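You operate a simulated robot arm through the tools that you are given. There is no shell and no other tool. Be economical: measure what you need, move in short steps, check, and stop when the job is done.

You are at the controls of a simulated robot arm. One attempt, no reset.

JOB
Open the teal packing drawer, take the twine spool from the inside of the teal packing drawer and leave it on the front of the packing bench, then shut the drawer. Then take the green tag and leave it in the grey steel pan on the top of the steel bench. Then open the top drawer, take the blue tie from there and put it on the top of the dark stand, then shut the drawer. Then take the pink square tub and leave it in the feed tray. Then take the yellow block and leave it in the reject pan. Keep to this order. Set down upright: twine spool.

Only the result counts: the job must be done as asked and must still hold three seconds after the hand-in. Knocking over, shifting, dropping, spilling or breaking anything else fails it.

ROBOT AND FRAMES
A 6-joint arm with a two-finger parallel gripper on a trunk, on a base that drives. Base frame: it is fixed to the floor where the robot stands at the start and does not move with it; the origin is under the middle of the robot, x ahead of it, y to its left, z up; the surface under the hand at the start is at about z = 860. Lengths are in mm, angles in degrees, forces in N, time in s.
With the tool pointing down near the work surface it reaches from about 180 to 640 mm from the robot's upright axis, wherever it stands. Its first joint turns from -166.0 to 166.0 degrees. Places, roughly: blue tie (10x5x5 cm) [-2000, 400, 600]; feed tray [-2700, -4900, 1300]; front of the packing bench (34x17 cm) [120, 340, 860]; green tag [-250, 1000, 1250]; pink square tub (5x5x5 cm) [-1500, -2100, 700]; reject pan [-1000, -5250, 500]; steel pan (17x17x7 cm) [-1300, -1900, 700]; teal packing drawer [500, 100, 700]; top drawer [-2000, 500, 700]; top of the dark stand (30x16 cm) [-120, -1980, 800]; twine spool (8x8x8 cm) [400, 200, 700]; yellow block (5x4x3 cm) [-700, -5400, 400]. Payload 1.57 kg.
Tool frame: the origin (TCP) lies between the finger pads and is the grasp point; the fingertips stand 30 mm ahead of it; z points along the fingers, y is the line along which they close. Largest opening 110 mm; finger width 24, thickness 12; the body of the gripper, 48 by 112 mm, starts 78 mm behind the TCP.
Orientation is told as [roll, pitch, yaw] about the base's x, y, z axes, in that order, counted from this pose: with the fingers straight down and closing along the base's y, the tool's x points along the base's -x, its y along +y and its z along -z.

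CONTROLS
- The arm moves only by the tool send_rows. Its argument "rows" is a list of rows, each an object of numbers (a shift or turn left out is 0, a gripper value left out holds the last): "dx", "dy", "dz": the shift along the base's x, y, z in mm; "wx", "wy", "wz": the turn, a rotation vector about the base's x, y, z in degrees; "grip": the opening, from 0 (shut) to 1 (fully open). In form: [{"dx": .., "dy": .., "dz": .., "wx": .., "wy": .., "wz": .., "grip": ..}, ...]. A call has 1 to 12 rows; each row shifts and turns the commanded pose from where the row before left it. A row lasts 0.2 s, in which the tool goes at most 50 mm and 8.6 degrees; a call with a longer step from one row to the next is refused whole, and so is a gripper value outside its range. Where a pose cannot be reached the arm comes as near as it can. A force on the tool above 40 N (or 10 N above the force at the start of the call, whichever is more), or a blocked arm, ends the call early, and 0.2 s more pass. The fingers move at their own pace (about 108 mm/s each) and stop on an object; they squeeze with about 24 N. The grip force told is the motor's: it shows also when the fingers shut on nothing. Time passes only in rows, and 0.2 s behind the last, so rows that do not move let the fingers close. It gives the time, the measured TCP pose, the force on the tool (base axes), the opening and the grip force at its end, in the units of the frame above (readings bear some noise), with the torque about the TCP (base axes, N m) and any sound that the robot's microphone picked up.
- Cameras (640 x 400 px; columns grow to the right, rows downward): "scene" is now at [43.3, 183.2, 1777.7]; the picture's right is [0.56, -0.83, 0.00], its down [-0.65, -0.43, -0.63] and it looks along [0.52, 0.35, -0.78] (base axes); focal length 214 px, centre (320, 200). "wrist" rides on the gripper at [70, 16, -141] in the tool frame; the picture's right is [-0.23, 0.97, 0.00], its down [-0.86, -0.20, -0.48] and it looks along [-0.47, -0.11, 0.88] (tool axes); focal length 222 px, centre (320, 200). There is no depth. A picture from a camera that has moved, and an enlarged one, comes with that camera's place and axes in the base frame and with its lens.
- grab_frame(camera): a new picture of that camera. No time passes.
- slide_trunk(by): slides the trunk up (or, below 0, down) by that many mm; the arm and the scene camera ride with it, the base frame stays. It gives what a move gives, with no picture.
- steer(legs): drives the robot by 1 to 6 legs, each [ahead, left, turn to the left] in mm, mm and degrees, along the robot's own axes; the way and the turn of a leg run together, so that a leg with both is an arc; at most 1500 mm and 180 degrees a leg. The arm and the cameras ride along, it lands a little off, and it stops where it bumps. It gives what a move gives.
- pan_tilt(pan, tilt): turns the head with the scene camera to pan (to the left, within 120 degrees either way) and tilt (down, from -29 to 69), counted from straight ahead of the robot. It gives what a move gives.
- zoom(camera, box): a new picture of the part [left, top, right, bottom] of that camera's present view, enlarged. No time passes.
- sign_off(): hands the job in; it is judged then, once.

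Work in short steps. Places have to be worked out from the pictures, the camera data and where the tool is seen: move nearer, look again, correct. Check each grasp and each placing, and mend what went wrong. You have 207 turns and 184 pictures in all, those below and enlarged ones among them. Open the gripper and draw the arm clear of the work before you hand the job in, unless the task says otherwise.

The tools are called after "Call:" by a JSON object that holds its "api" and its "payload". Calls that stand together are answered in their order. send_rows: Moves the arm, as the interface text tells. Its arguments: {"type":"object","properties":{"rows":{"type":"array"}},"required":["rows"]} The other tools are called the same way: slide_trunk (by) slides the trunk up or down; steer (legs) drives the base; pan_tilt (pan, tilt) turns the head that bears the scene camera; grab_frame (camera) takes a picture; zoom (camera, box) takes an enlarged picture of a part of a camera's view; sign_off () hands the job in.

At the start:

```text
clock: 0.0
ee_pos: [296.3, 303.2, 1400.2]
tool_rot: [-0.3, 0.1, 0.0]
wrist_force: [0.1, 0.5, 0.4]
moment: [0.01, -0.01, 0.02]
grip_width: 110.1
grasp_force: 0.1
trunk travel left (down, up): [-375.0, 215.0]
robot x, y, heading: [0.9, 0.7, -0.0]
head pan, tilt: [54.7, 68.8]
```

scene: 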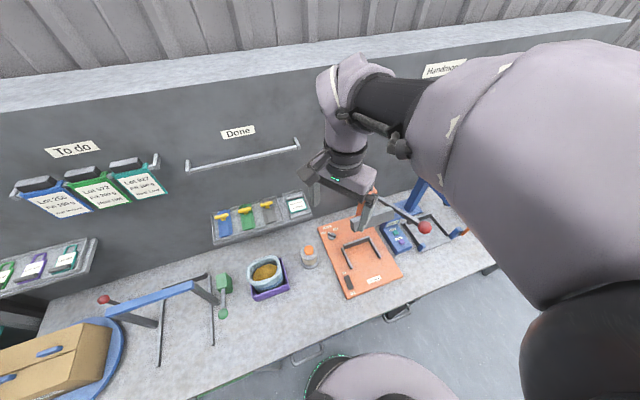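
wrist: 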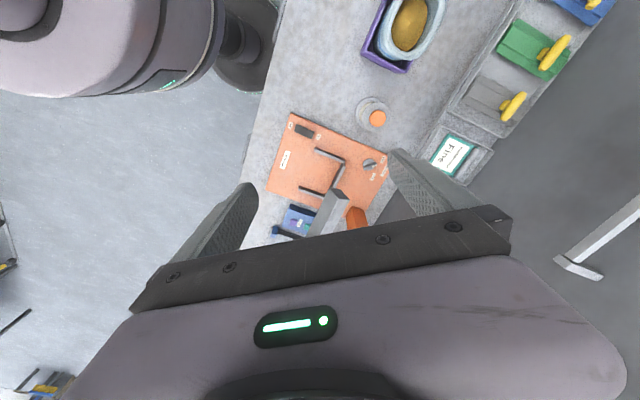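

I start by taking a look around with the head to learn where the bench and its drawers are.

Call:
{"api": "pan_tilt", "payload": {"pan": 0, "tilt": 55}}

Call:
{"api": "grab_frame", "payload": {"camera": "scene"}}

```text
clock: 1.2
ee_pos: [295.1, 302.8, 1401.0]
tool_rot: [-0.2, 0.2, 0.0]
wrist_force: [0.2, 0.2, 0.8]
moment: [0.0, 0.01, -0.01]
grip_width: 110.1
grasp_force: 0.1
trunk travel left (down, up): [-375.0, 215.0]
robot x, y, heading: [-0.2, 2.2, 0.0]
head pan, tilt: [0.0, 55.0]
```

```text
181 pictures are left
camera scene: at [52.4, 141.1, 1772.9], right [0.0, -1.0, 0.0], down [-0.82, 0.0, -0.57], along [0.57, 0.0, -0.82], focal length 214 px, centre (320, 200)
```

scene: 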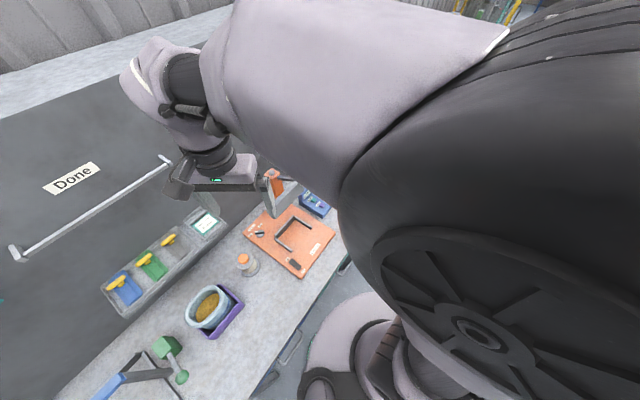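

The bench edge runs along about -37.5°, so the robot faces the bench obliquely. I look around for free floor.

Call:
{"api": "pan_tilt", "payload": {"pan": -115, "tilt": 25}}

Call:
{"api": "grab_frame", "payload": {"camera": "scene"}}

Call:
{"api": "pan_tilt", "payload": {"pan": 118, "tilt": 25}}

Call:
{"api": "grab_frame", "payload": {"camera": "scene"}}

```text
clock: 3.2
ee_pos: [296.9, 304.6, 1400.2]
tool_rot: [-0.3, 0.2, -0.1]
wrist_force: [-0.3, 0.0, -0.5]
moment: [-0.04, 0.01, 0.0]
grip_width: 110.2
grasp_force: 0.0
trunk travel left (down, up): [-375.0, 215.0]
robot x, y, heading: [0.0, -2.2, -0.0]
head pan, tilt: [-115.0, 25.0]
```

```text
180 pictures are left
camera scene: at [-58.6, 57.5, 1816.9], right [-0.91, 0.42, 0.0], down [0.18, 0.38, -0.91], along [-0.38, -0.82, -0.42], focal length 214 px, centre (320, 200)
```

scene: 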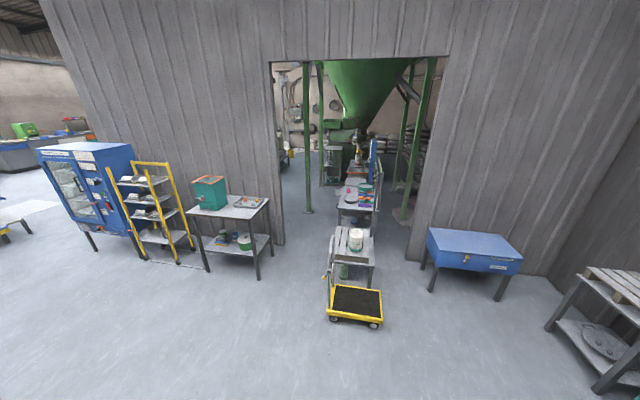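

```text
clock: 6.5
ee_pos: [296.8, 302.4, 1400.7]
tool_rot: [-0.3, 0.2, 0.0]
wrist_force: [-0.6, 0.2, 0.5]
moment: [-0.04, 0.01, -0.02]
grip_width: 110.1
grasp_force: 0.0
trunk travel left (down, up): [-375.0, 215.0]
robot x, y, heading: [4.1, 1.1, 0.2]
head pan, tilt: [118.0, 25.0]
```

```text
179 pictures are left
camera scene: at [-62.9, 222.4, 1816.9], right [0.88, 0.47, 0.0], down [0.2, -0.37, -0.91], along [-0.43, 0.8, -0.42], focal length 214 px, centre (320, 200)
```

scene: 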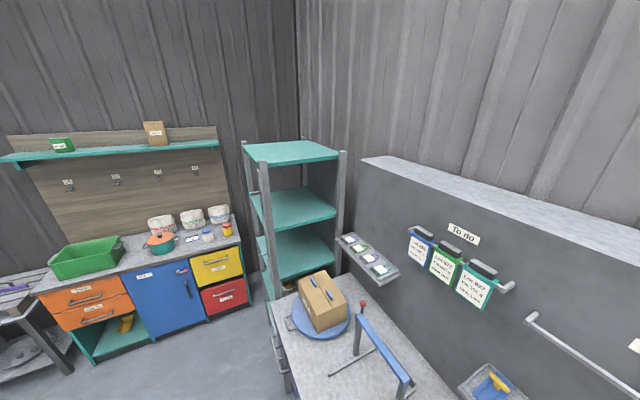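

Floor behind is clear. I back away from the bench along its normal and turn to face it, then look at its front.

Call:
{"api": "steer", "payload": {"legs": [[-305, -395, 0], [0, 0, 52.5]]}}

Call:
{"api": "pan_tilt", "payload": {"pan": -20, "tilt": 50}}

Call:
{"api": "grab_frame", "payload": {"camera": "scene"}}

Call:
{"api": "grab_frame", "payload": {"camera": "wrist"}}

```text
clock: 11.7
ee_pos: [-357.7, 28.6, 1401.8]
tool_rot: [-0.3, 0.2, 52.3]
wrist_force: [0.6, -0.2, 0.6]
moment: [-0.01, -0.02, -0.02]
grip_width: 110.1
grasp_force: 0.0
trunk travel left (down, up): [-375.0, 215.0]
robot x, y, heading: [-299.7, -395.8, 52.3]
head pan, tilt: [118.0, 25.0]
```

```text
clock: 13.9
ee_pos: [-357.1, 28.6, 1399.9]
tool_rot: [-0.3, 0.2, 52.2]
wrist_force: [0.6, 0.2, 0.0]
moment: [-0.03, -0.02, 0.03]
grip_width: 110.2
grasp_force: 0.1
trunk travel left (down, up): [-375.0, 215.0]
robot x, y, heading: [-301.1, -392.1, 52.3]
head pan, tilt: [-20.0, 50.0]
```

```text
178 pictures are left
camera scene: at [-356.7, -279.4, 1779.4], right [0.53, -0.85, 0.0], down [-0.65, -0.41, -0.64], along [0.54, 0.34, -0.77], focal length 214 px, centre (320, 200)
```

scene: 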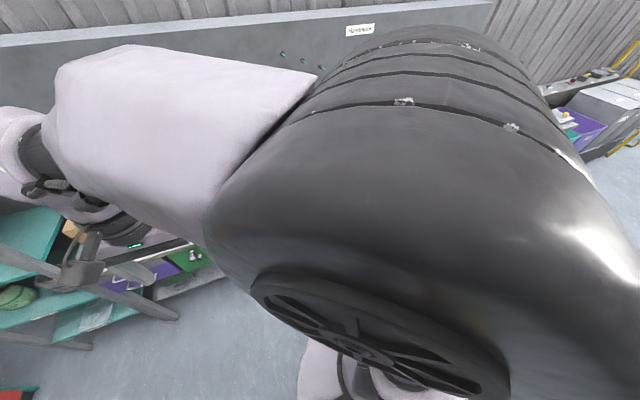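

```text
177 pictures are left
camera wrist: at [-414.4, -14.5, 1541.4], right [-0.63, 0.78, -0.01], down [0.68, 0.56, 0.48], along [0.37, 0.3, -0.88], focal length 222 px, centre (320, 200)
```

wrist: 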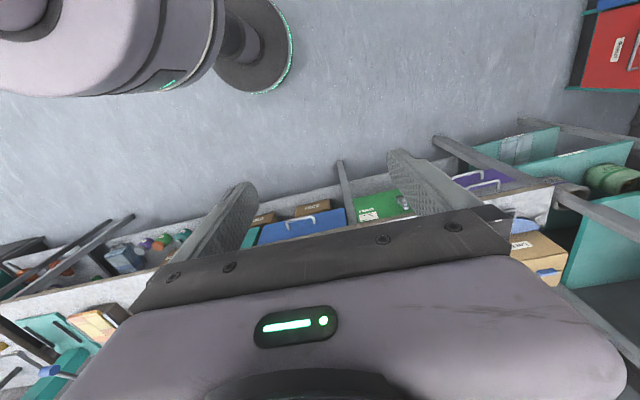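

The arm blocks the head's view ahead. I turn the robot parallel to the bench so the head looks out to the left unobstructed.

Call:
{"api": "steer", "payload": {"legs": [[0, 0, -90]]}}

Call:
{"api": "pan_tilt", "payload": {"pan": 80, "tilt": 48}}

Call:
{"api": "grab_frame", "payload": {"camera": "scene"}}

```text
clock: 18.2
ee_pos: [121.4, -330.4, 1401.2]
tool_rot: [-0.3, 0.2, -37.4]
wrist_force: [-0.3, -0.6, -0.2]
moment: [-0.02, 0.0, -0.02]
grip_width: 109.8
grasp_force: 0.0
trunk travel left (down, up): [-375.0, 215.0]
robot x, y, heading: [-301.5, -391.0, -37.3]
head pan, tilt: [-20.0, 50.0]
```

```text
clock: 19.9
ee_pos: [121.0, -329.4, 1401.2]
tool_rot: [-0.3, 0.2, -37.4]
wrist_force: [0.1, -0.2, 0.1]
moment: [0.04, -0.02, 0.02]
grip_width: 109.6
grasp_force: 0.2
trunk travel left (down, up): [-375.0, 215.0]
robot x, y, heading: [-299.2, -389.8, -37.7]
head pan, tilt: [80.0, 48.0]
```

```text
176 pictures are left
camera scene: at [-171.9, -213.7, 1782.1], right [0.68, -0.74, 0.0], down [-0.55, -0.5, -0.67], along [0.49, 0.45, -0.74], focal length 214 px, centre (320, 200)
```

scene: 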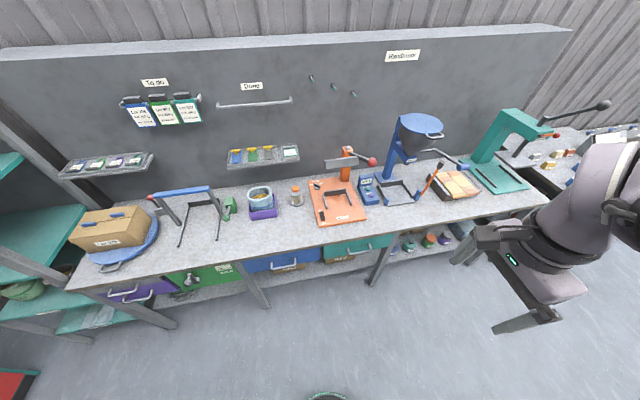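

The teal drawer with its silver handle is visible beside the blue one. I zoom in on it.

Call:
{"api": "zoom", "payload": {"camera": "scene", "box": [220, 170, 420, 295]}}

Call:
{"api": "zoom", "payload": {"camera": "scene", "box": [50, 60, 310, 222]}}

```text
3.20 times, centred on (320, 232) of scene
camera zoom: at [-171.9, -213.7, 1782.1], right [0.68, -0.74, 0.0], down [-0.55, -0.5, -0.67], along [0.49, 0.45, -0.74], focal length 686 px, centre (320, 96)
```

zoom: 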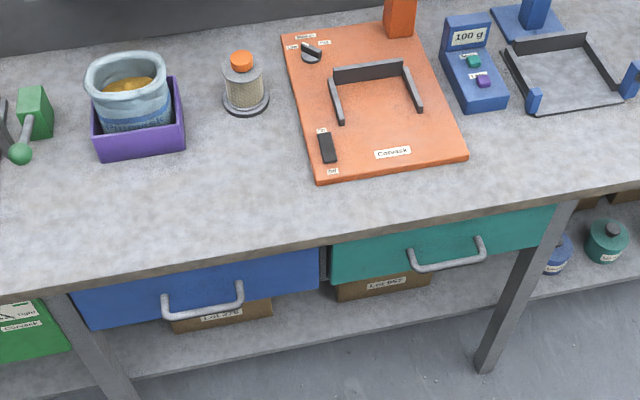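

```text
2.46 times, centred on (180, 141) of scene
camera zoom: at [-171.9, -213.7, 1782.1], right [0.68, -0.74, 0.0], down [-0.55, -0.5, -0.67], along [0.49, 0.45, -0.74], focal length 528 px, centre (665, 345)
```

zoom: 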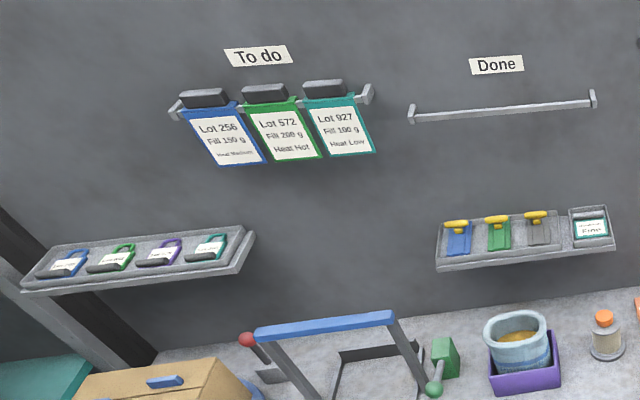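

Handle of the teal drawer is near lateral 300 along the bench, about (386, 8, ~740). I drive to a stance from which drawer, handle and the bench front are all reachable.

Call:
{"api": "steer", "payload": {"legs": [[80, 212, 0], [0, 0, 22.6]]}}

Call:
{"api": "pan_tilt", "payload": {"pan": 60, "tilt": 60}}

Call:
{"api": "grab_frame", "payload": {"camera": "scene"}}

Call:
{"api": "grab_frame", "payload": {"camera": "wrist"}}

```text
clock: 22.8
ee_pos: [256.8, -53.3, 1401.7]
tool_rot: [-0.3, 0.1, -14.7]
wrist_force: [-0.3, 0.0, 0.3]
moment: [-0.03, -0.01, 0.0]
grip_width: 109.8
grasp_force: 0.1
trunk travel left (down, up): [-375.0, 215.0]
robot x, y, heading: [-105.7, -275.4, -14.6]
head pan, tilt: [80.0, 48.0]
```

```text
clock: 23.6
ee_pos: [255.7, -53.9, 1401.0]
tool_rot: [-0.4, 0.2, -14.8]
wrist_force: [0.3, 0.1, 0.1]
moment: [0.03, -0.02, -0.02]
grip_width: 110.2
grasp_force: 0.0
trunk travel left (down, up): [-375.0, 215.0]
robot x, y, heading: [-103.9, -272.0, -14.8]
head pan, tilt: [60.0, 60.0]
```

```text
173 pictures are left
camera scene: at [-44.1, -83.6, 1766.9], right [0.71, -0.7, 0.0], down [-0.61, -0.62, -0.5], along [0.35, 0.36, -0.87], focal length 214 px, centre (320, 200)
```

scene: 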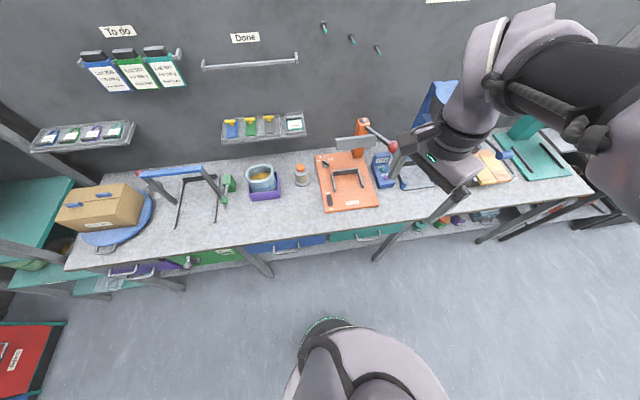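

```text
172 pictures are left
camera wrist: at [192.7, -19.1, 1541.4], right [0.47, 0.88, -0.01], down [0.78, -0.41, 0.48], along [0.42, -0.23, -0.88], focal length 222 px, centre (320, 200)
```

wrist: 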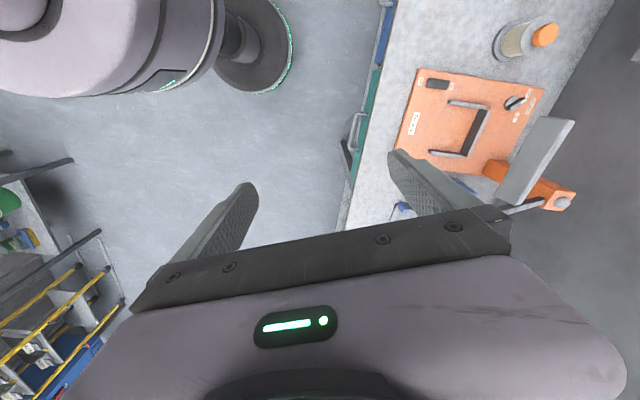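

Good view. I zoom in on the handle from here for triangulation.

Call:
{"api": "zoom", "payload": {"camera": "scene", "box": [310, 190, 430, 265]}}

Call:
{"api": "zoom", "payload": {"camera": "wrist", "box": [310, 70, 430, 220]}}

```text
5.33 times, centred on (370, 228) of scene
camera zoom: at [-44.1, -83.6, 1766.9], right [0.71, -0.7, 0.0], down [-0.61, -0.62, -0.5], along [0.35, 0.36, -0.87], focal length 1144 px, centre (53, 53)
```

zoom: 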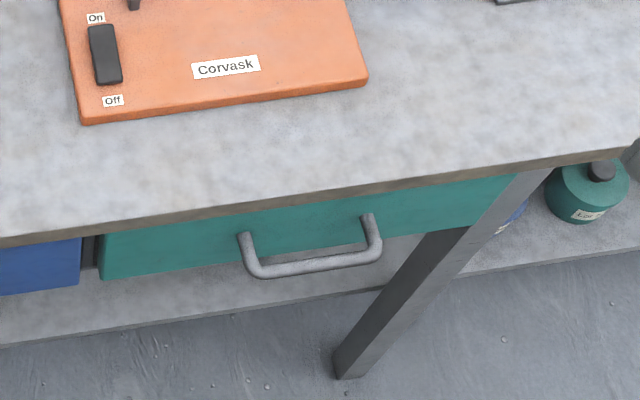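

```text
2.67 times, centred on (370, 145) of wrist
camera zoom: at [192.7, -19.1, 1541.4], right [0.47, 0.88, -0.01], down [0.78, -0.41, 0.48], along [0.42, -0.23, -0.88], focal length 592 px, centre (187, 347)
```

zoom: 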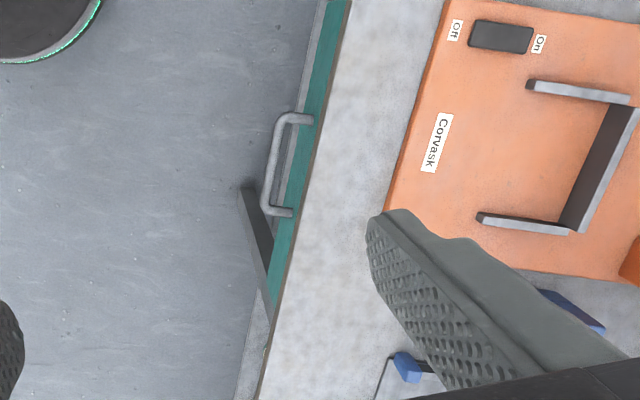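

Triangulation puts the handle bar's middle at about (393, 4, 715), sticking out toward the robot about 37 mm, with the bench lip at n≈250. I lower the trunk and tilt the tool so that it points at the drawer 30° below horizontal, fingers closing vertically.

Call:
{"api": "slide_trunk", "payload": {"by": -300}}

Call:
{"api": "send_rows", "payload": {"rows": [{"wz": -7.6, "grip": 0.5, "dz": -20}, {"wz": -7.6, "dz": -20}, {"wz": -7.6, "dz": -20}, {"wx": 6.8, "wy": -5.2, "dz": -30}, {"wx": 6.8, "wy": -5.2, "dz": -30}, {"wx": 6.8, "wy": -5.2, "dz": -30}, {"wx": 6.8, "wy": -5.2, "dz": -30}, {"wx": 6.8, "wy": -5.2, "dz": -30}, {"wx": 6.8, "wy": -5.2, "dz": -30}, {"wx": 6.8, "wy": -5.2, "dz": -30}]}}

```text
clock: 26.6
ee_pos: [256.6, -53.3, 1101.2]
tool_rot: [-0.2, 0.1, -14.8]
wrist_force: [-0.1, -0.5, 0.3]
moment: [-0.02, -0.02, -0.01]
grip_width: 110.2
grasp_force: 0.1
trunk travel left (down, up): [-75.0, 515.0]
robot x, y, heading: [-108.6, -274.5, -14.7]
head pan, tilt: [60.0, 60.0]
```

```text
clock: 28.9
ee_pos: [265.1, -38.5, 847.7]
tool_rot: [55.8, 1.3, -35.6]
wrist_force: [-0.9, 0.4, 1.1]
moment: [-0.02, -0.01, -0.01]
grip_width: 54.8
grasp_force: 0.0
out of reach, approached as far as the arm can: row 7, 8, 9, 10
trunk travel left (down, up): [-75.0, 515.0]
robot x, y, heading: [-110.6, -270.1, -14.8]
head pan, tilt: [60.0, 60.0]
```

Nearly there, but the pose is at the arm's limit. I lower the trunk a little more and shift outward toward the handle line.

Call:
{"api": "slide_trunk", "payload": {"by": -70}}

Call:
{"api": "send_rows", "payload": {"rows": [{"dx": 25, "dy": -10}, {"dx": 25, "dy": -10}, {"dx": 20, "dy": -5}]}}

Call:
{"api": "grab_frame", "payload": {"camera": "wrist"}}

Call:
{"api": "grab_frame", "payload": {"camera": "scene"}}

```text
clock: 29.9
ee_pos: [265.8, -38.2, 778.0]
tool_rot: [55.7, 1.3, -35.6]
wrist_force: [0.4, 0.0, -0.1]
moment: [0.02, 0.04, -0.02]
grip_width: 54.7
grasp_force: 0.0
trunk travel left (down, up): [-5.0, 585.0]
robot x, y, heading: [-107.0, -274.3, -14.3]
head pan, tilt: [60.0, 60.0]
```

```text
clock: 30.7
ee_pos: [336.2, -64.2, 778.2]
tool_rot: [55.8, 1.3, -35.6]
wrist_force: [0.1, -0.3, -0.4]
moment: [-0.03, 0.0, -0.02]
grip_width: 55.4
grasp_force: 0.1
trunk travel left (down, up): [-5.0, 585.0]
robot x, y, heading: [-108.4, -268.8, -14.4]
head pan, tilt: [60.0, 60.0]
```

```text
169 pictures are left
camera wrist: at [218.0, -111.7, 871.1], right [0.52, 0.3, 0.8], down [0.4, -0.91, 0.08], along [0.76, 0.28, -0.59], focal length 222 px, centre (320, 200)
```

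wrist: 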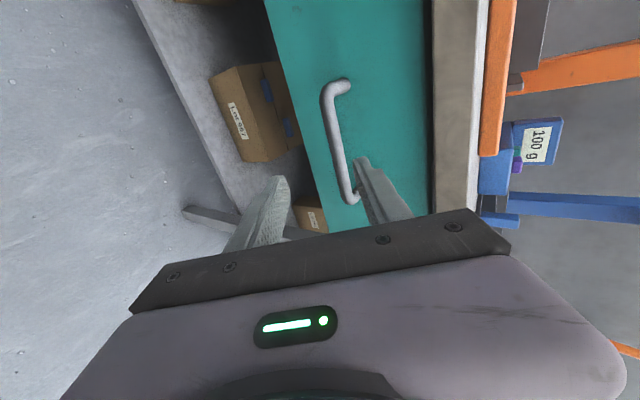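

```text
168 pictures are left
camera scene: at [-44.1, -83.6, 1396.8], right [0.71, -0.7, 0.0], down [-0.61, -0.62, -0.5], along [0.35, 0.36, -0.87], focal length 214 px, centre (320, 200)
```

scene: 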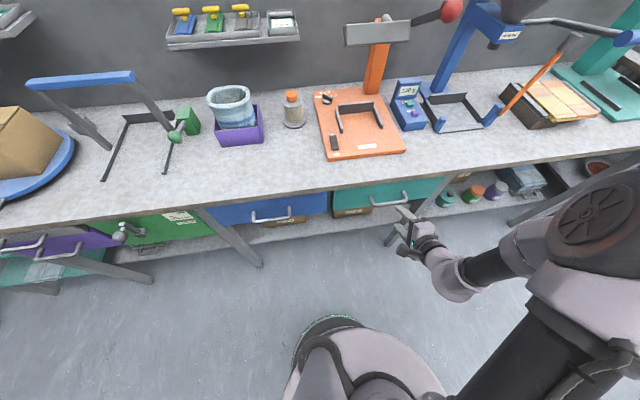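

Both cameras see the handle and gripper well now. I zoom the scene view to refine the handle's place.

Call:
{"api": "zoom", "payload": {"camera": "scene", "box": [340, 160, 460, 270]}}

```text
3.64 times, centred on (400, 215) of scene
camera zoom: at [-44.1, -83.6, 1396.8], right [0.71, -0.7, 0.0], down [-0.61, -0.62, -0.5], along [0.35, 0.36, -0.87], focal length 780 px, centre (29, 146)
```

zoom: 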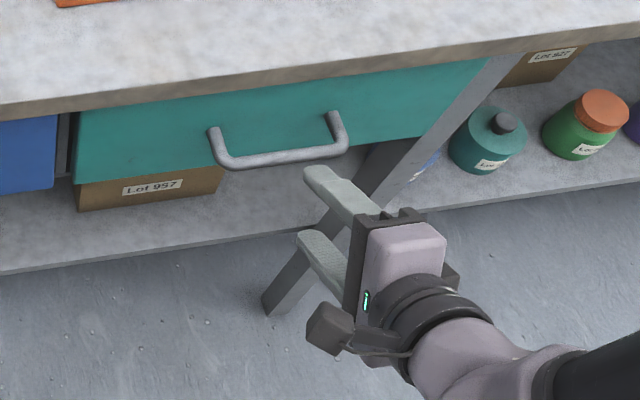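

Combining three rays, the bar's middle is at about (376, 4, 754). I rotate back a few degrees to be in reach, narrow the opening, and line up on the approach axis.

Call:
{"api": "send_rows", "payload": {"rows": [{"wx": -4.8, "wy": 3.6, "dz": 30, "grip": 0.4}, {"dz": 10}]}}

```text
clock: 31.3
ee_pos: [334.6, -63.4, 818.8]
tool_rot: [49.8, 1.4, -35.7]
wrist_force: [-0.3, 0.8, -0.6]
moment: [-0.02, 0.01, 0.02]
grip_width: 43.8
grasp_force: 0.1
trunk travel left (down, up): [-5.0, 585.0]
robot x, y, heading: [-107.7, -271.6, -14.9]
head pan, tilt: [60.0, 60.0]
```

Moves are tracking relative to the reached pose. I advance halfway along the axis and check.

Call:
{"api": "send_rows", "payload": {"rows": [{"dx": 10, "dy": 18, "dz": -19, "wx": 2.4, "wy": -1.8, "grip": 0.36}, {"dx": 10, "dy": 18, "dz": -18, "wx": 2.4, "wy": -1.8}]}}

Call:
{"api": "grab_frame", "payload": {"camera": "wrist"}}

Call:
{"api": "zoom", "payload": {"camera": "scene", "box": [340, 160, 460, 270]}}

```text
clock: 31.9
ee_pos: [356.9, -27.7, 780.7]
tool_rot: [55.7, 1.2, -35.6]
wrist_force: [0.4, 0.0, 0.8]
moment: [0.01, -0.01, -0.01]
grip_width: 39.7
grasp_force: 0.0
trunk travel left (down, up): [-5.0, 585.0]
robot x, y, heading: [-111.1, -272.9, -14.8]
head pan, tilt: [60.0, 60.0]
```

```text
166 pictures are left
camera wrist: at [237.0, -75.8, 874.0], right [0.52, 0.3, 0.8], down [0.4, -0.91, 0.08], along [0.76, 0.28, -0.59], focal length 222 px, centre (320, 200)
```

wrist: 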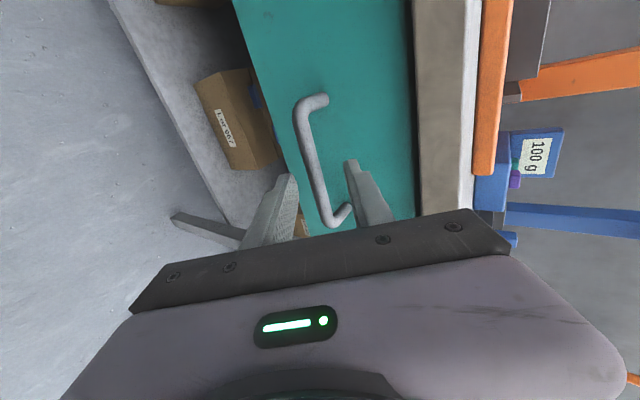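

```text
3.64 times, centred on (400, 215) of scene
camera zoom: at [-44.0, -83.6, 1396.8], right [0.71, -0.7, 0.0], down [-0.61, -0.62, -0.5], along [0.35, 0.36, -0.87], focal length 780 px, centre (29, 146)
```

zoom: 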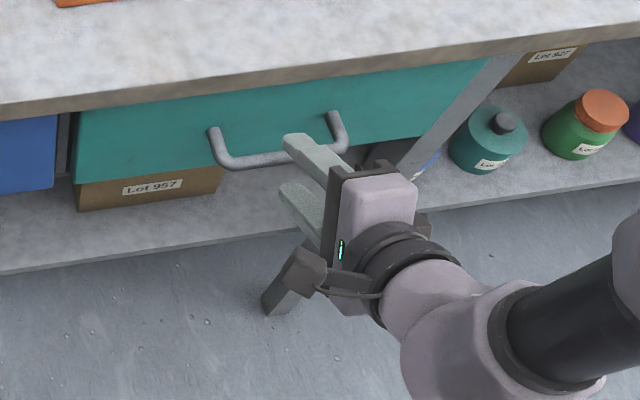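

Aligned within a couple of mm by my estimate; I advance 30 mm more so the bar lies between the fingertips.

Call:
{"api": "send_rows", "payload": {"rows": [{"dx": 6, "dy": 11, "dz": -8}, {"dx": 6, "dy": 11, "dz": -9}]}}

Call:
{"api": "grab_frame", "payload": {"camera": "wrist"}}

Call:
{"api": "zoom", "payload": {"camera": "scene", "box": [340, 160, 460, 270]}}

```text
clock: 32.5
ee_pos: [367.7, -6.8, 763.8]
tool_rot: [55.8, 1.2, -35.6]
wrist_force: [0.2, 0.5, -0.2]
moment: [0.01, 0.03, -0.02]
grip_width: 39.5
grasp_force: 0.1
trunk travel left (down, up): [-5.0, 585.0]
robot x, y, heading: [-106.7, -275.4, -14.7]
head pan, tilt: [60.0, 60.0]
```

```text
164 pictures are left
camera wrist: at [248.8, -53.4, 856.6], right [0.52, 0.3, 0.8], down [0.4, -0.91, 0.08], along [0.76, 0.28, -0.59], focal length 222 px, centre (320, 200)
```

wrist: 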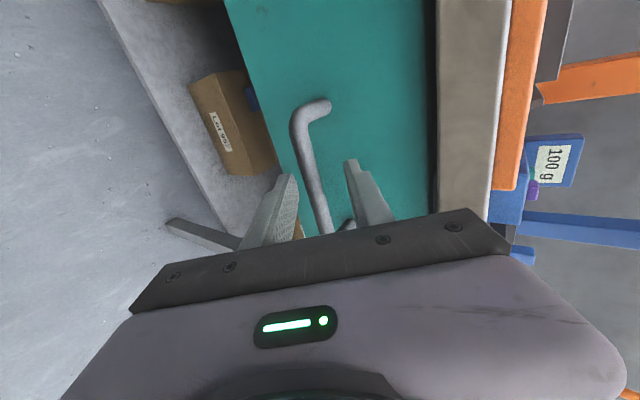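

```text
3.64 times, centred on (400, 215) of scene
camera zoom: at [-44.1, -83.5, 1396.8], right [0.71, -0.7, 0.0], down [-0.61, -0.62, -0.5], along [0.35, 0.36, -0.87], focal length 780 px, centre (29, 146)
```

zoom: 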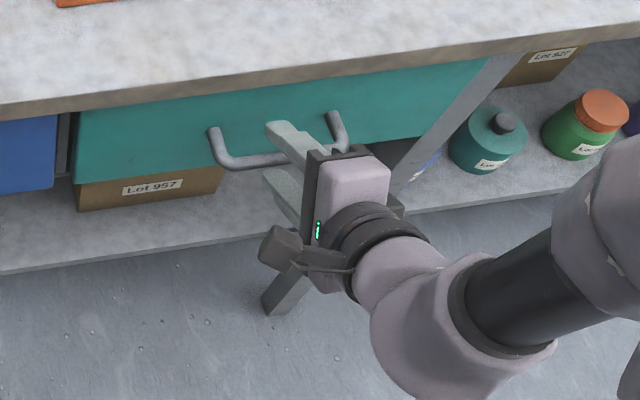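

The bar sits between the fingers in both views. I close the fingers on it.

Call:
{"api": "send_rows", "payload": {"rows": [{"grip": 0}, {}, {}]}}

Call:
{"api": "grab_frame", "payload": {"camera": "wrist"}}

```text
clock: 33.1
ee_pos: [365.2, -9.0, 759.1]
tool_rot: [55.1, 1.3, -35.5]
wrist_force: [5.1, -3.7, -11.6]
moment: [-0.63, -0.58, 0.15]
grip_width: 13.7
grasp_force: 30.5
trunk travel left (down, up): [-5.0, 585.0]
robot x, y, heading: [-109.4, -275.3, -14.5]
head pan, tilt: [60.0, 60.0]
stopped in row 2: the force on the tool passed its limit at 42 N (the readings are from after the stop); the commanded pose is now the measured one
```

```text
162 pictures are left
camera wrist: at [247.6, -55.5, 853.7], right [0.52, 0.31, 0.79], down [0.4, -0.91, 0.09], along [0.75, 0.27, -0.6], focal length 222 px, centre (320, 200)
```

wrist: 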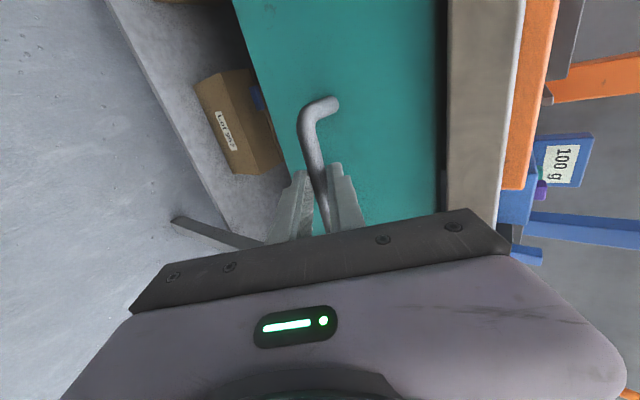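

The bar is gripped (13.7 mm). I pull straight out along the bench normal.

Call:
{"api": "send_rows", "payload": {"rows": [{"dx": -9.1, "dy": -11.9}, {"dx": -12.2, "dy": -15.9}, {"dx": -12.2, "dy": -15.9}, {"dx": -12.2, "dy": -15.9}]}}

```text
clock: 34.1
ee_pos: [322.0, -68.8, 758.9]
tool_rot: [55.3, 1.5, -35.7]
wrist_force: [20.5, -15.6, -16.4]
moment: [-0.88, -0.63, -0.17]
grip_width: 14.2
grasp_force: 30.4
trunk travel left (down, up): [-5.0, 585.0]
robot x, y, heading: [-106.9, -271.9, -14.7]
head pan, tilt: [60.0, 60.0]
```

Drawer slides, with a side force suggesting its axis is nearer 54°. I continue with a corrected direction and a bit of relief.

Call:
{"api": "send_rows", "payload": {"rows": [{"dx": -9.8, "dy": -17.7, "dz": 1}, {"dx": -11.4, "dy": -16.4, "dz": 1}, {"dx": -11.4, "dy": -16.4}]}}

Call:
{"api": "zoom", "payload": {"camera": "scene", "box": [260, 140, 500, 290]}}

```text
clock: 34.8
ee_pos: [294.7, -107.0, 759.2]
tool_rot: [54.8, 1.6, -35.3]
wrist_force: [6.1, -5.6, -25.3]
moment: [-0.87, -0.34, 0.2]
grip_width: 14.3
grasp_force: 30.6
trunk travel left (down, up): [-5.0, 585.0]
robot x, y, heading: [-107.1, -271.3, -14.7]
head pan, tilt: [60.0, 60.0]
stopped in row 3: the force on the tool passed its limit at 43 N (the readings are from after the stop); the commanded pose is now the measured one
```

```text
2.67 times, centred on (380, 215) of scene
camera zoom: at [-42.0, -83.5, 1396.7], right [0.71, -0.7, 0.0], down [-0.61, -0.62, -0.5], along [0.35, 0.36, -0.87], focal length 572 px, centre (160, 160)
```

zoom: 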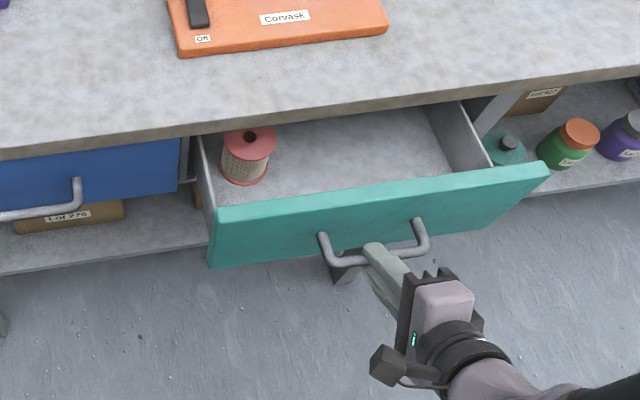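

The drawer is open about 120 mm and the red spool is visible inside. I continue pulling with a small downward relief.

Call:
{"api": "send_rows", "payload": {"rows": [{"dx": -8.8, "dy": -12.2, "dz": -2}, {"dx": -8.8, "dy": -12.2, "dz": 0}, {"dx": -8.8, "dy": -12.2}, {"dx": -8.8, "dy": -12.2}, {"dx": -8.8, "dy": -12.2}]}}

Call:
{"api": "zoom", "payload": {"camera": "scene", "box": [260, 140, 500, 290]}}

```text
clock: 36.0
ee_pos: [257.4, -157.5, 758.5]
tool_rot: [55.4, 1.5, -34.6]
wrist_force: [-4.9, 2.9, 28.0]
moment: [0.42, -0.29, 1.24]
grip_width: 14.2
grasp_force: 30.7
out of reach, approached as far as the arm can: row 4, 5
trunk travel left (down, up): [-5.0, 585.0]
robot x, y, heading: [-107.6, -270.5, -14.6]
head pan, tilt: [60.0, 60.0]
stopped in row 5: the force on the tool passed its limit at 49 N (the readings are from after the stop); the commanded pose is now the measured one
```

```text
2.67 times, centred on (380, 215) of scene
camera zoom: at [-47.1, -83.5, 1397.3], right [0.71, -0.7, 0.0], down [-0.61, -0.62, -0.5], along [0.35, 0.36, -0.87], focal length 572 px, centre (160, 160)
```

zoom: 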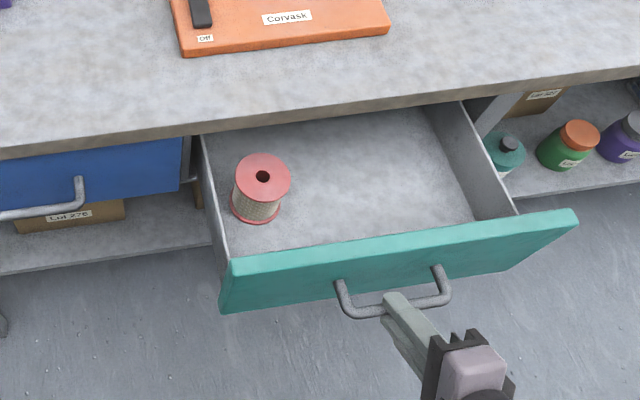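

Open about 180 mm; I want a bit more for clearance to the bench edge. The arm is at its limit, so I back the base 45 mm along the drawer's axis while gripping.

Call:
{"api": "steer", "payload": {"legs": [[-16, -42, 0]]}}

Call:
{"api": "zoom", "payload": {"camera": "scene", "box": [260, 140, 500, 290]}}

```text
clock: 36.7
ee_pos: [256.6, -158.5, 759.5]
tool_rot: [55.6, 1.5, -34.6]
wrist_force: [-2.1, 0.2, 9.9]
moment: [-0.21, -0.69, 0.33]
grip_width: 14.0
grasp_force: 30.1
trunk travel left (down, up): [-5.0, 585.0]
robot x, y, heading: [-109.5, -275.2, -14.6]
head pan, tilt: [60.0, 60.0]
stopped in leg 1: the force on the tool passed its limit at 46 N (the readings are from after the stop); the commanded pose is now the measured one
```

```text
2.67 times, centred on (380, 215) of scene
camera zoom: at [-47.7, -85.9, 1396.8], right [0.71, -0.7, 0.0], down [-0.61, -0.62, -0.5], along [0.35, 0.36, -0.87], focal length 572 px, centre (160, 160)
```

zoom: 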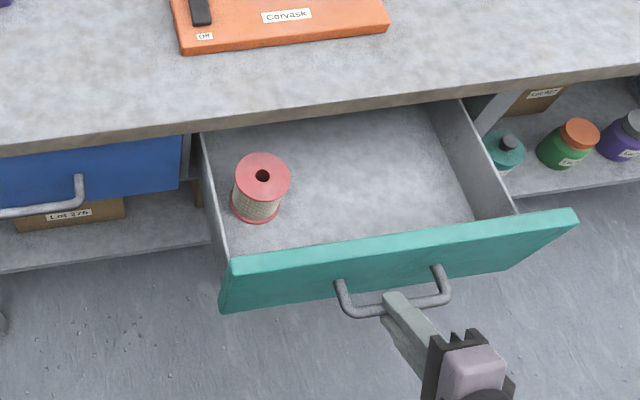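

The drawer seems at its stop (184 mm out). I open the fingers and back the base off so they leave the bar.

Call:
{"api": "send_rows", "payload": {"rows": [{"grip": 0.35}, {}]}}

Call:
{"api": "steer", "payload": {"legs": [[-25, -65, 0]]}}

Call:
{"api": "zoom", "payload": {"camera": "scene", "box": [240, 140, 520, 315]}}

```text
clock: 37.3
ee_pos: [257.7, -159.5, 759.2]
tool_rot: [55.4, 1.5, -34.6]
wrist_force: [-0.8, 0.2, 0.4]
moment: [0.03, -0.01, -0.01]
grip_width: 38.5
grasp_force: 0.0
trunk travel left (down, up): [-5.0, 585.0]
robot x, y, heading: [-113.7, -273.8, -14.7]
head pan, tilt: [60.0, 60.0]
```

```text
clock: 38.3
ee_pos: [216.6, -216.1, 758.4]
tool_rot: [55.3, 1.7, -34.6]
wrist_force: [0.0, 0.4, 0.5]
moment: [-0.03, -0.02, 0.0]
grip_width: 38.4
grasp_force: 0.1
trunk travel left (down, up): [-5.0, 585.0]
robot x, y, heading: [-148.3, -330.1, -14.5]
head pan, tilt: [60.0, 60.0]
```

```text
2.29 times, centred on (380, 228) of scene
camera zoom: at [-87.3, -142.7, 1396.9], right [0.71, -0.7, 0.0], down [-0.61, -0.62, -0.5], along [0.35, 0.36, -0.87], focal length 490 px, centre (183, 137)
```

zoom: 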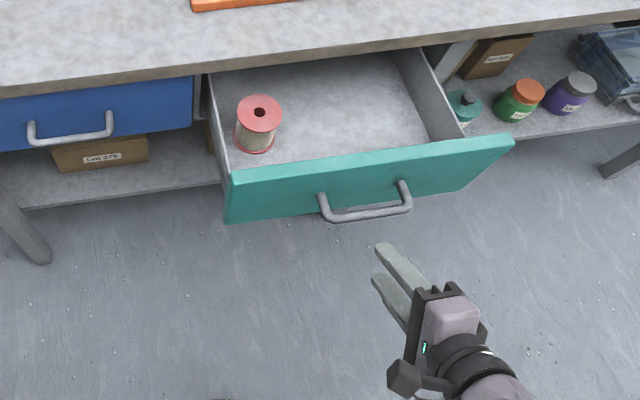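

Fingers are clear of the bar. The spool is around (286, 73), top z≈756, slightly close to the bench edge, so I will grasp with the tool leaning 15° back and closing along the bench. I raise the trunk and reorient.

Call:
{"api": "slide_trunk", "payload": {"by": 300}}

Call:
{"api": "send_rows", "payload": {"rows": [{"wx": -6.4, "wy": 4.6, "grip": 1}, {"wx": -6.4, "wy": 4.6}, {"wx": -6.4, "wy": 4.6}, {"wx": -6.4, "wy": 4.6}, {"wx": -6.4, "wy": 4.6}, {"wx": -6.4, "wy": 4.6}, {"wx": -6.4, "wy": 4.6}, {"wz": 8.2}, {"wz": 8.2}, {"wz": 8.2}, {"wz": 8.2}, {"wz": 8.2}]}}

Call:
{"api": "send_rows", "payload": {"rows": [{"wz": 8.2}, {"wz": 8.2}, {"wz": 8.2}, {"wz": 8.2}, {"wz": 8.2}, {"wz": 7.2}]}}

```text
clock: 41.3
ee_pos: [216.3, -215.9, 1058.4]
tool_rot: [55.4, 1.6, -34.5]
wrist_force: [1.0, 0.2, 0.5]
moment: [0.01, -0.03, -0.04]
grip_width: 38.2
grasp_force: 0.0
trunk travel left (down, up): [-305.0, 285.0]
robot x, y, heading: [-150.7, -333.1, -14.4]
head pan, tilt: [60.0, 60.0]
```

```text
clock: 43.9
ee_pos: [212.5, -212.2, 1057.4]
tool_rot: [5.6, 3.4, 5.1]
wrist_force: [-0.4, -0.3, 0.2]
moment: [0.03, -0.01, 0.0]
grip_width: 110.1
grasp_force: 0.0
out of reach, approached as far as the arm can: row 6
trunk travel left (down, up): [-305.0, 285.0]
robot x, y, heading: [-149.3, -334.6, -14.4]
head pan, tilt: [60.0, 60.0]
```

```text
clock: 45.3
ee_pos: [212.5, -212.1, 1058.7]
tool_rot: [5.5, 3.4, 53.2]
wrist_force: [-0.1, -0.3, 0.7]
moment: [-0.02, -0.01, 0.0]
grip_width: 110.1
grasp_force: 0.1
trunk travel left (down, up): [-305.0, 285.0]
robot x, y, heading: [-147.9, -332.5, -14.4]
head pan, tilt: [60.0, 60.0]
```

I correct the lean to 15° toward the bench and move over the drawer to view the spool with the wrist camera.

Call:
{"api": "send_rows", "payload": {"rows": [{"wx": 3.87, "wy": -5.05, "dx": 12, "dy": 45}, {"wx": 3.87, "wy": -5.05, "dx": 12, "dy": 45}, {"wx": 3.87, "wy": -5.05, "dx": 12, "dy": 45}, {"dx": 12, "dy": 45, "dz": -15}, {"dx": 12, "dy": 45, "dz": -15}, {"dz": -20}]}}

Call:
{"api": "grab_frame", "payload": {"camera": "wrist"}}

Call:
{"api": "grab_frame", "payload": {"camera": "scene"}}

```text
clock: 46.7
ee_pos: [273.7, 13.4, 1006.1]
tool_rot: [0.0, -15.0, 53.7]
wrist_force: [1.0, -1.0, -0.4]
moment: [-0.01, 0.0, 0.04]
grip_width: 110.0
grasp_force: 0.2
trunk travel left (down, up): [-305.0, 285.0]
robot x, y, heading: [-148.5, -331.9, -14.5]
head pan, tilt: [60.0, 60.0]
```

```text
157 pictures are left
camera wrist: at [198.8, -60.1, 1124.1], right [-0.66, 0.75, 0.06], down [0.58, 0.45, 0.68], along [0.49, 0.48, -0.73], focal length 222 px, centre (320, 200)
```

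wrist: 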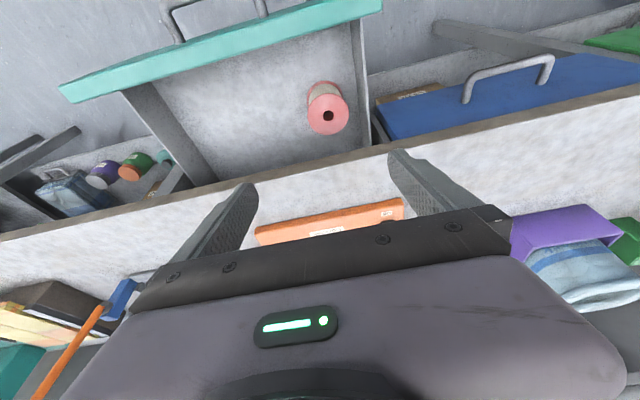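

```text
156 pictures are left
camera scene: at [-86.8, -143.1, 1696.9], right [0.71, -0.7, 0.0], down [-0.61, -0.62, -0.5], along [0.35, 0.36, -0.87], focal length 214 px, centre (320, 200)
```

scene: 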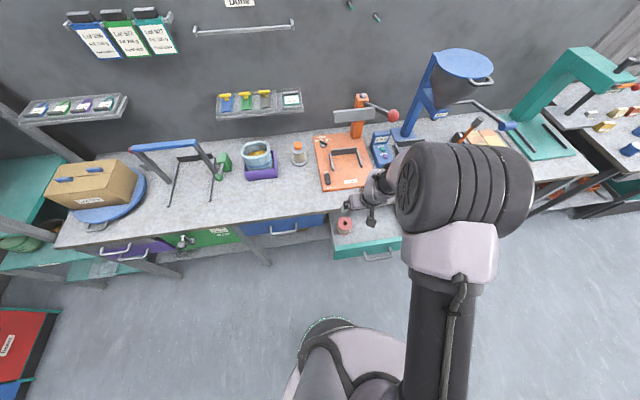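

I zoom both views to localise the spool more precisely.

Call:
{"api": "zoom", "payload": {"camera": "scene", "box": [310, 190, 430, 265]}}

Call:
{"api": "zoom", "payload": {"camera": "wrist", "box": [240, 50, 400, 150]}}

```text
5.33 times, centred on (370, 228) of scene
camera zoom: at [-86.8, -143.1, 1696.9], right [0.71, -0.7, 0.0], down [-0.61, -0.62, -0.5], along [0.35, 0.36, -0.87], focal length 1144 px, centre (53, 53)
```

zoom: 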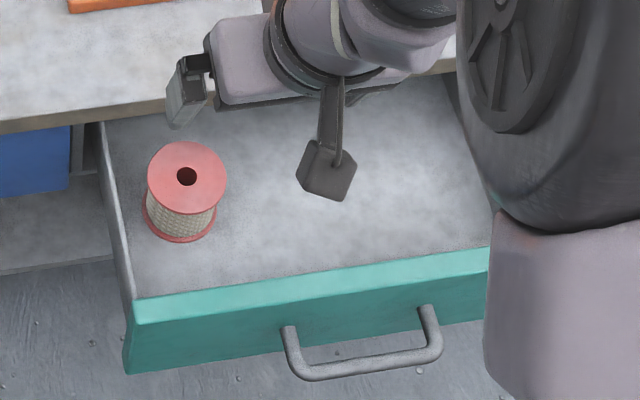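

```text
4.00 times, centred on (320, 100) of wrist
camera zoom: at [198.8, -60.1, 1124.1], right [-0.66, 0.75, 0.06], down [0.58, 0.45, 0.68], along [0.49, 0.48, -0.73], focal length 888 px, centre (320, 600)
```

zoom: 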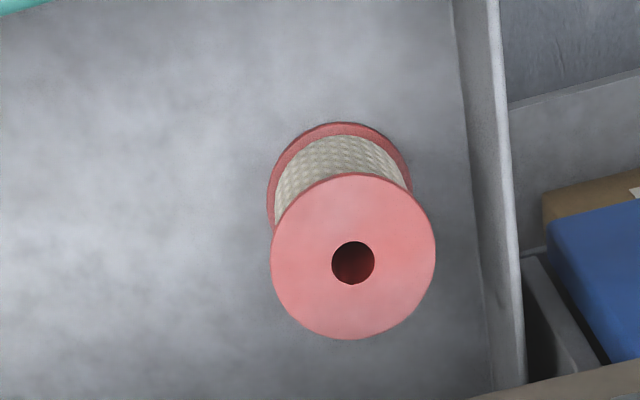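

Spool: axis about (293, 73), top z≈740, flange ≈72 mm, with about 23 mm to the drawer's left wall. I set the opening to ~92 mm, biased 4 mm away from that wall, and descend to just above it.

Call:
{"api": "send_rows", "payload": {"rows": [{"dx": 11, "dy": 29, "dz": -23, "grip": 0.84}, {"dx": 11, "dy": 29, "dz": -23}, {"dz": -40}, {"dz": -40}, {"dz": -40}, {"dz": -35}]}}

Call:
{"api": "grab_frame", "payload": {"camera": "wrist"}}

Call:
{"api": "zoom", "payload": {"camera": "scene", "box": [310, 190, 430, 265]}}

```text
clock: 48.1
ee_pos: [295.4, 69.5, 805.7]
tool_rot: [0.2, -15.0, 53.7]
wrist_force: [-0.5, -0.2, -0.4]
moment: [0.03, 0.0, 0.01]
grip_width: 92.5
grasp_force: 0.0
trunk travel left (down, up): [-305.0, 285.0]
robot x, y, heading: [-149.3, -331.4, -14.4]
head pan, tilt: [60.0, 60.0]
```

```text
153 pictures are left
camera wrist: at [221.3, -4.8, 923.4], right [-0.66, 0.75, 0.06], down [0.58, 0.45, 0.68], along [0.49, 0.48, -0.73], focal length 222 px, centre (320, 200)
```

wrist: 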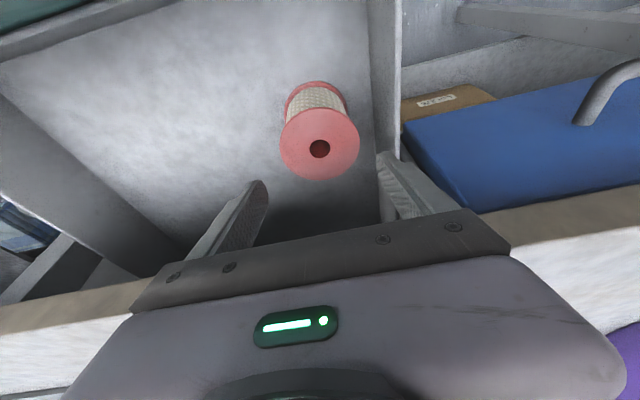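

```text
5.33 times, centred on (370, 228) of scene
camera zoom: at [-87.0, -142.4, 1696.8], right [0.71, -0.7, 0.0], down [-0.61, -0.62, -0.5], along [0.35, 0.36, -0.87], focal length 1144 px, centre (53, 53)
```

zoom: 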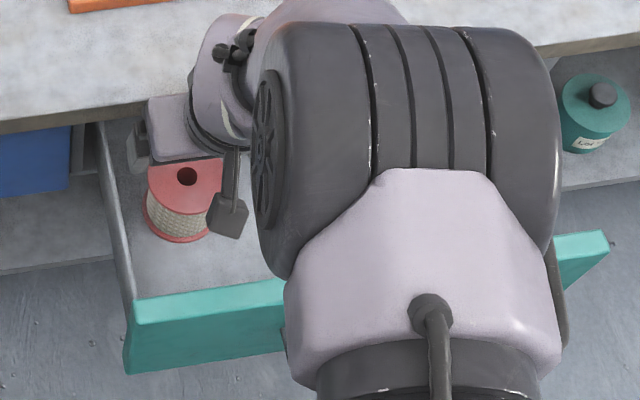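

Spool axis confirmed at (294, 71); finger-to-wall margin is about 12 mm. I descend to grasp height.

Call:
{"api": "send_rows", "payload": {"rows": [{"dz": -30}, {"dz": -30}, {"dz": -20}, {"dz": -11, "dx": -1}]}}

Call:
{"api": "grab_frame", "payload": {"camera": "wrist"}}

```text
clock: 49.1
ee_pos: [294.7, 70.5, 714.9]
tool_rot: [0.2, -15.0, 53.7]
wrist_force: [0.6, 0.4, -0.4]
moment: [-0.02, 0.0, -0.02]
grip_width: 92.6
grasp_force: 0.1
trunk travel left (down, up): [-305.0, 285.0]
robot x, y, heading: [-149.6, -331.2, -14.4]
head pan, tilt: [60.0, 60.0]
```

```text
151 pictures are left
camera wrist: at [219.8, -3.6, 833.1], right [-0.66, 0.75, 0.06], down [0.58, 0.45, 0.68], along [0.49, 0.48, -0.73], focal length 222 px, centre (320, 200)
```

wrist: 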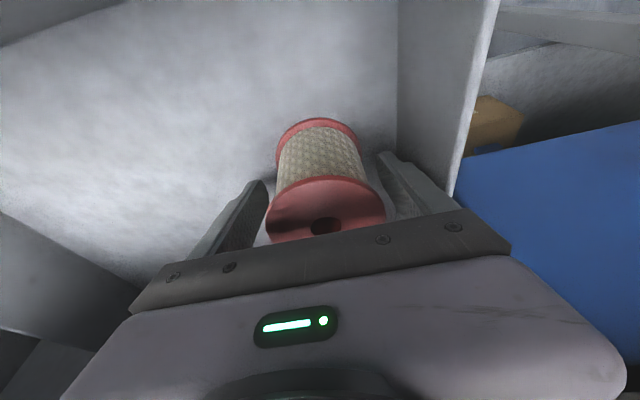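

The spool stands centred between the fingers. I close on it.

Call:
{"api": "send_rows", "payload": {"rows": [{"grip": 0}, {}, {}]}}

Call:
{"api": "send_rows", "payload": {"rows": [{"dz": 10}, {"dz": 20}, {"dz": 30}, {"dz": 30}, {"dz": 40}, {"dz": 40}]}}

Call:
{"api": "grab_frame", "payload": {"camera": "wrist"}}

```text
clock: 49.9
ee_pos: [294.7, 69.7, 715.5]
tool_rot: [0.1, -15.1, 53.6]
wrist_force: [0.3, -0.8, 0.3]
moment: [-0.06, 0.0, -0.02]
grip_width: 71.4
grasp_force: 24.1
trunk travel left (down, up): [-305.0, 285.0]
robot x, y, heading: [-153.2, -332.0, -14.6]
head pan, tilt: [60.0, 60.0]
```

```text
clock: 51.3
ee_pos: [295.0, 69.4, 888.0]
tool_rot: [0.2, -15.1, 53.9]
wrist_force: [-4.2, -6.5, 12.8]
moment: [-0.03, 0.08, 0.0]
grip_width: 66.1
grasp_force: 24.5
trunk travel left (down, up): [-305.0, 285.0]
robot x, y, heading: [-149.3, -331.3, -14.7]
head pan, tilt: [60.0, 60.0]
```

```text
150 pictures are left
camera wrist: at [219.0, -4.4, 1005.7], right [-0.66, 0.75, 0.06], down [0.58, 0.45, 0.68], along [0.49, 0.48, -0.73], focal length 222 px, centre (320, 200)
```

wrist: 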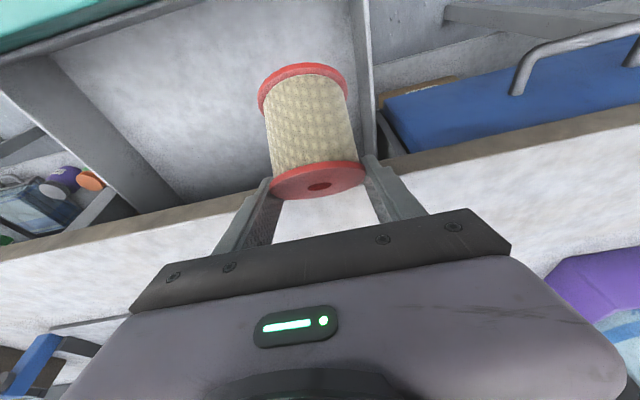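

The spool slipped on the way up: its rear part was below the bench lip. I look at how it is held now.

Call:
{"api": "pan_tilt", "payload": {"pan": 50, "tilt": 60}}

Call:
{"api": "zoom", "payload": {"camera": "scene", "box": [240, 180, 400, 280]}}

Call:
{"api": "zoom", "payload": {"camera": "wrist", "box": [220, 40, 420, 240]}}

```text
clock: 52.0
ee_pos: [294.7, 69.1, 887.4]
tool_rot: [0.2, -15.0, 53.6]
wrist_force: [-0.3, -0.5, -0.6]
moment: [0.05, 0.0, 0.0]
grip_width: 66.2
grasp_force: 24.4
trunk travel left (down, up): [-305.0, 285.0]
robot x, y, heading: [-150.1, -330.9, -14.5]
head pan, tilt: [50.0, 60.0]
```

```text
4.00 times, centred on (320, 230) of scene
camera zoom: at [-79.8, -151.5, 1696.8], right [0.58, -0.81, 0.0], down [-0.71, -0.5, -0.5], along [0.41, 0.29, -0.87], focal length 858 px, centre (320, 80)
```

zoom: 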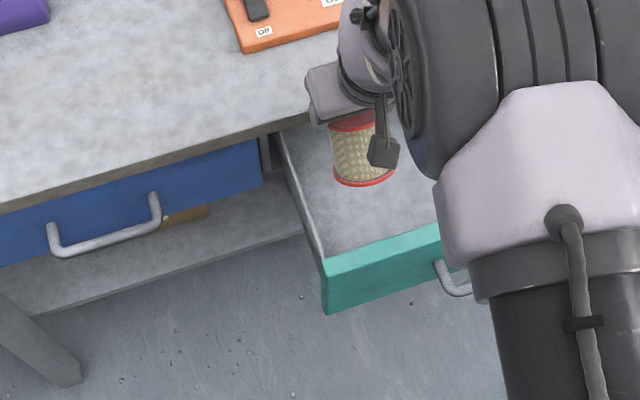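

```text
2.00 times, centred on (320, 140) of wrist
camera zoom: at [218.7, -4.9, 1004.7], right [-0.66, 0.75, 0.06], down [0.58, 0.45, 0.68], along [0.49, 0.48, -0.73], focal length 444 px, centre (320, 320)
```

zoom: 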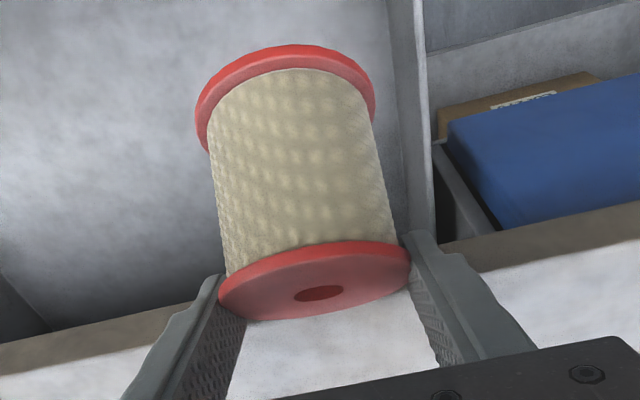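

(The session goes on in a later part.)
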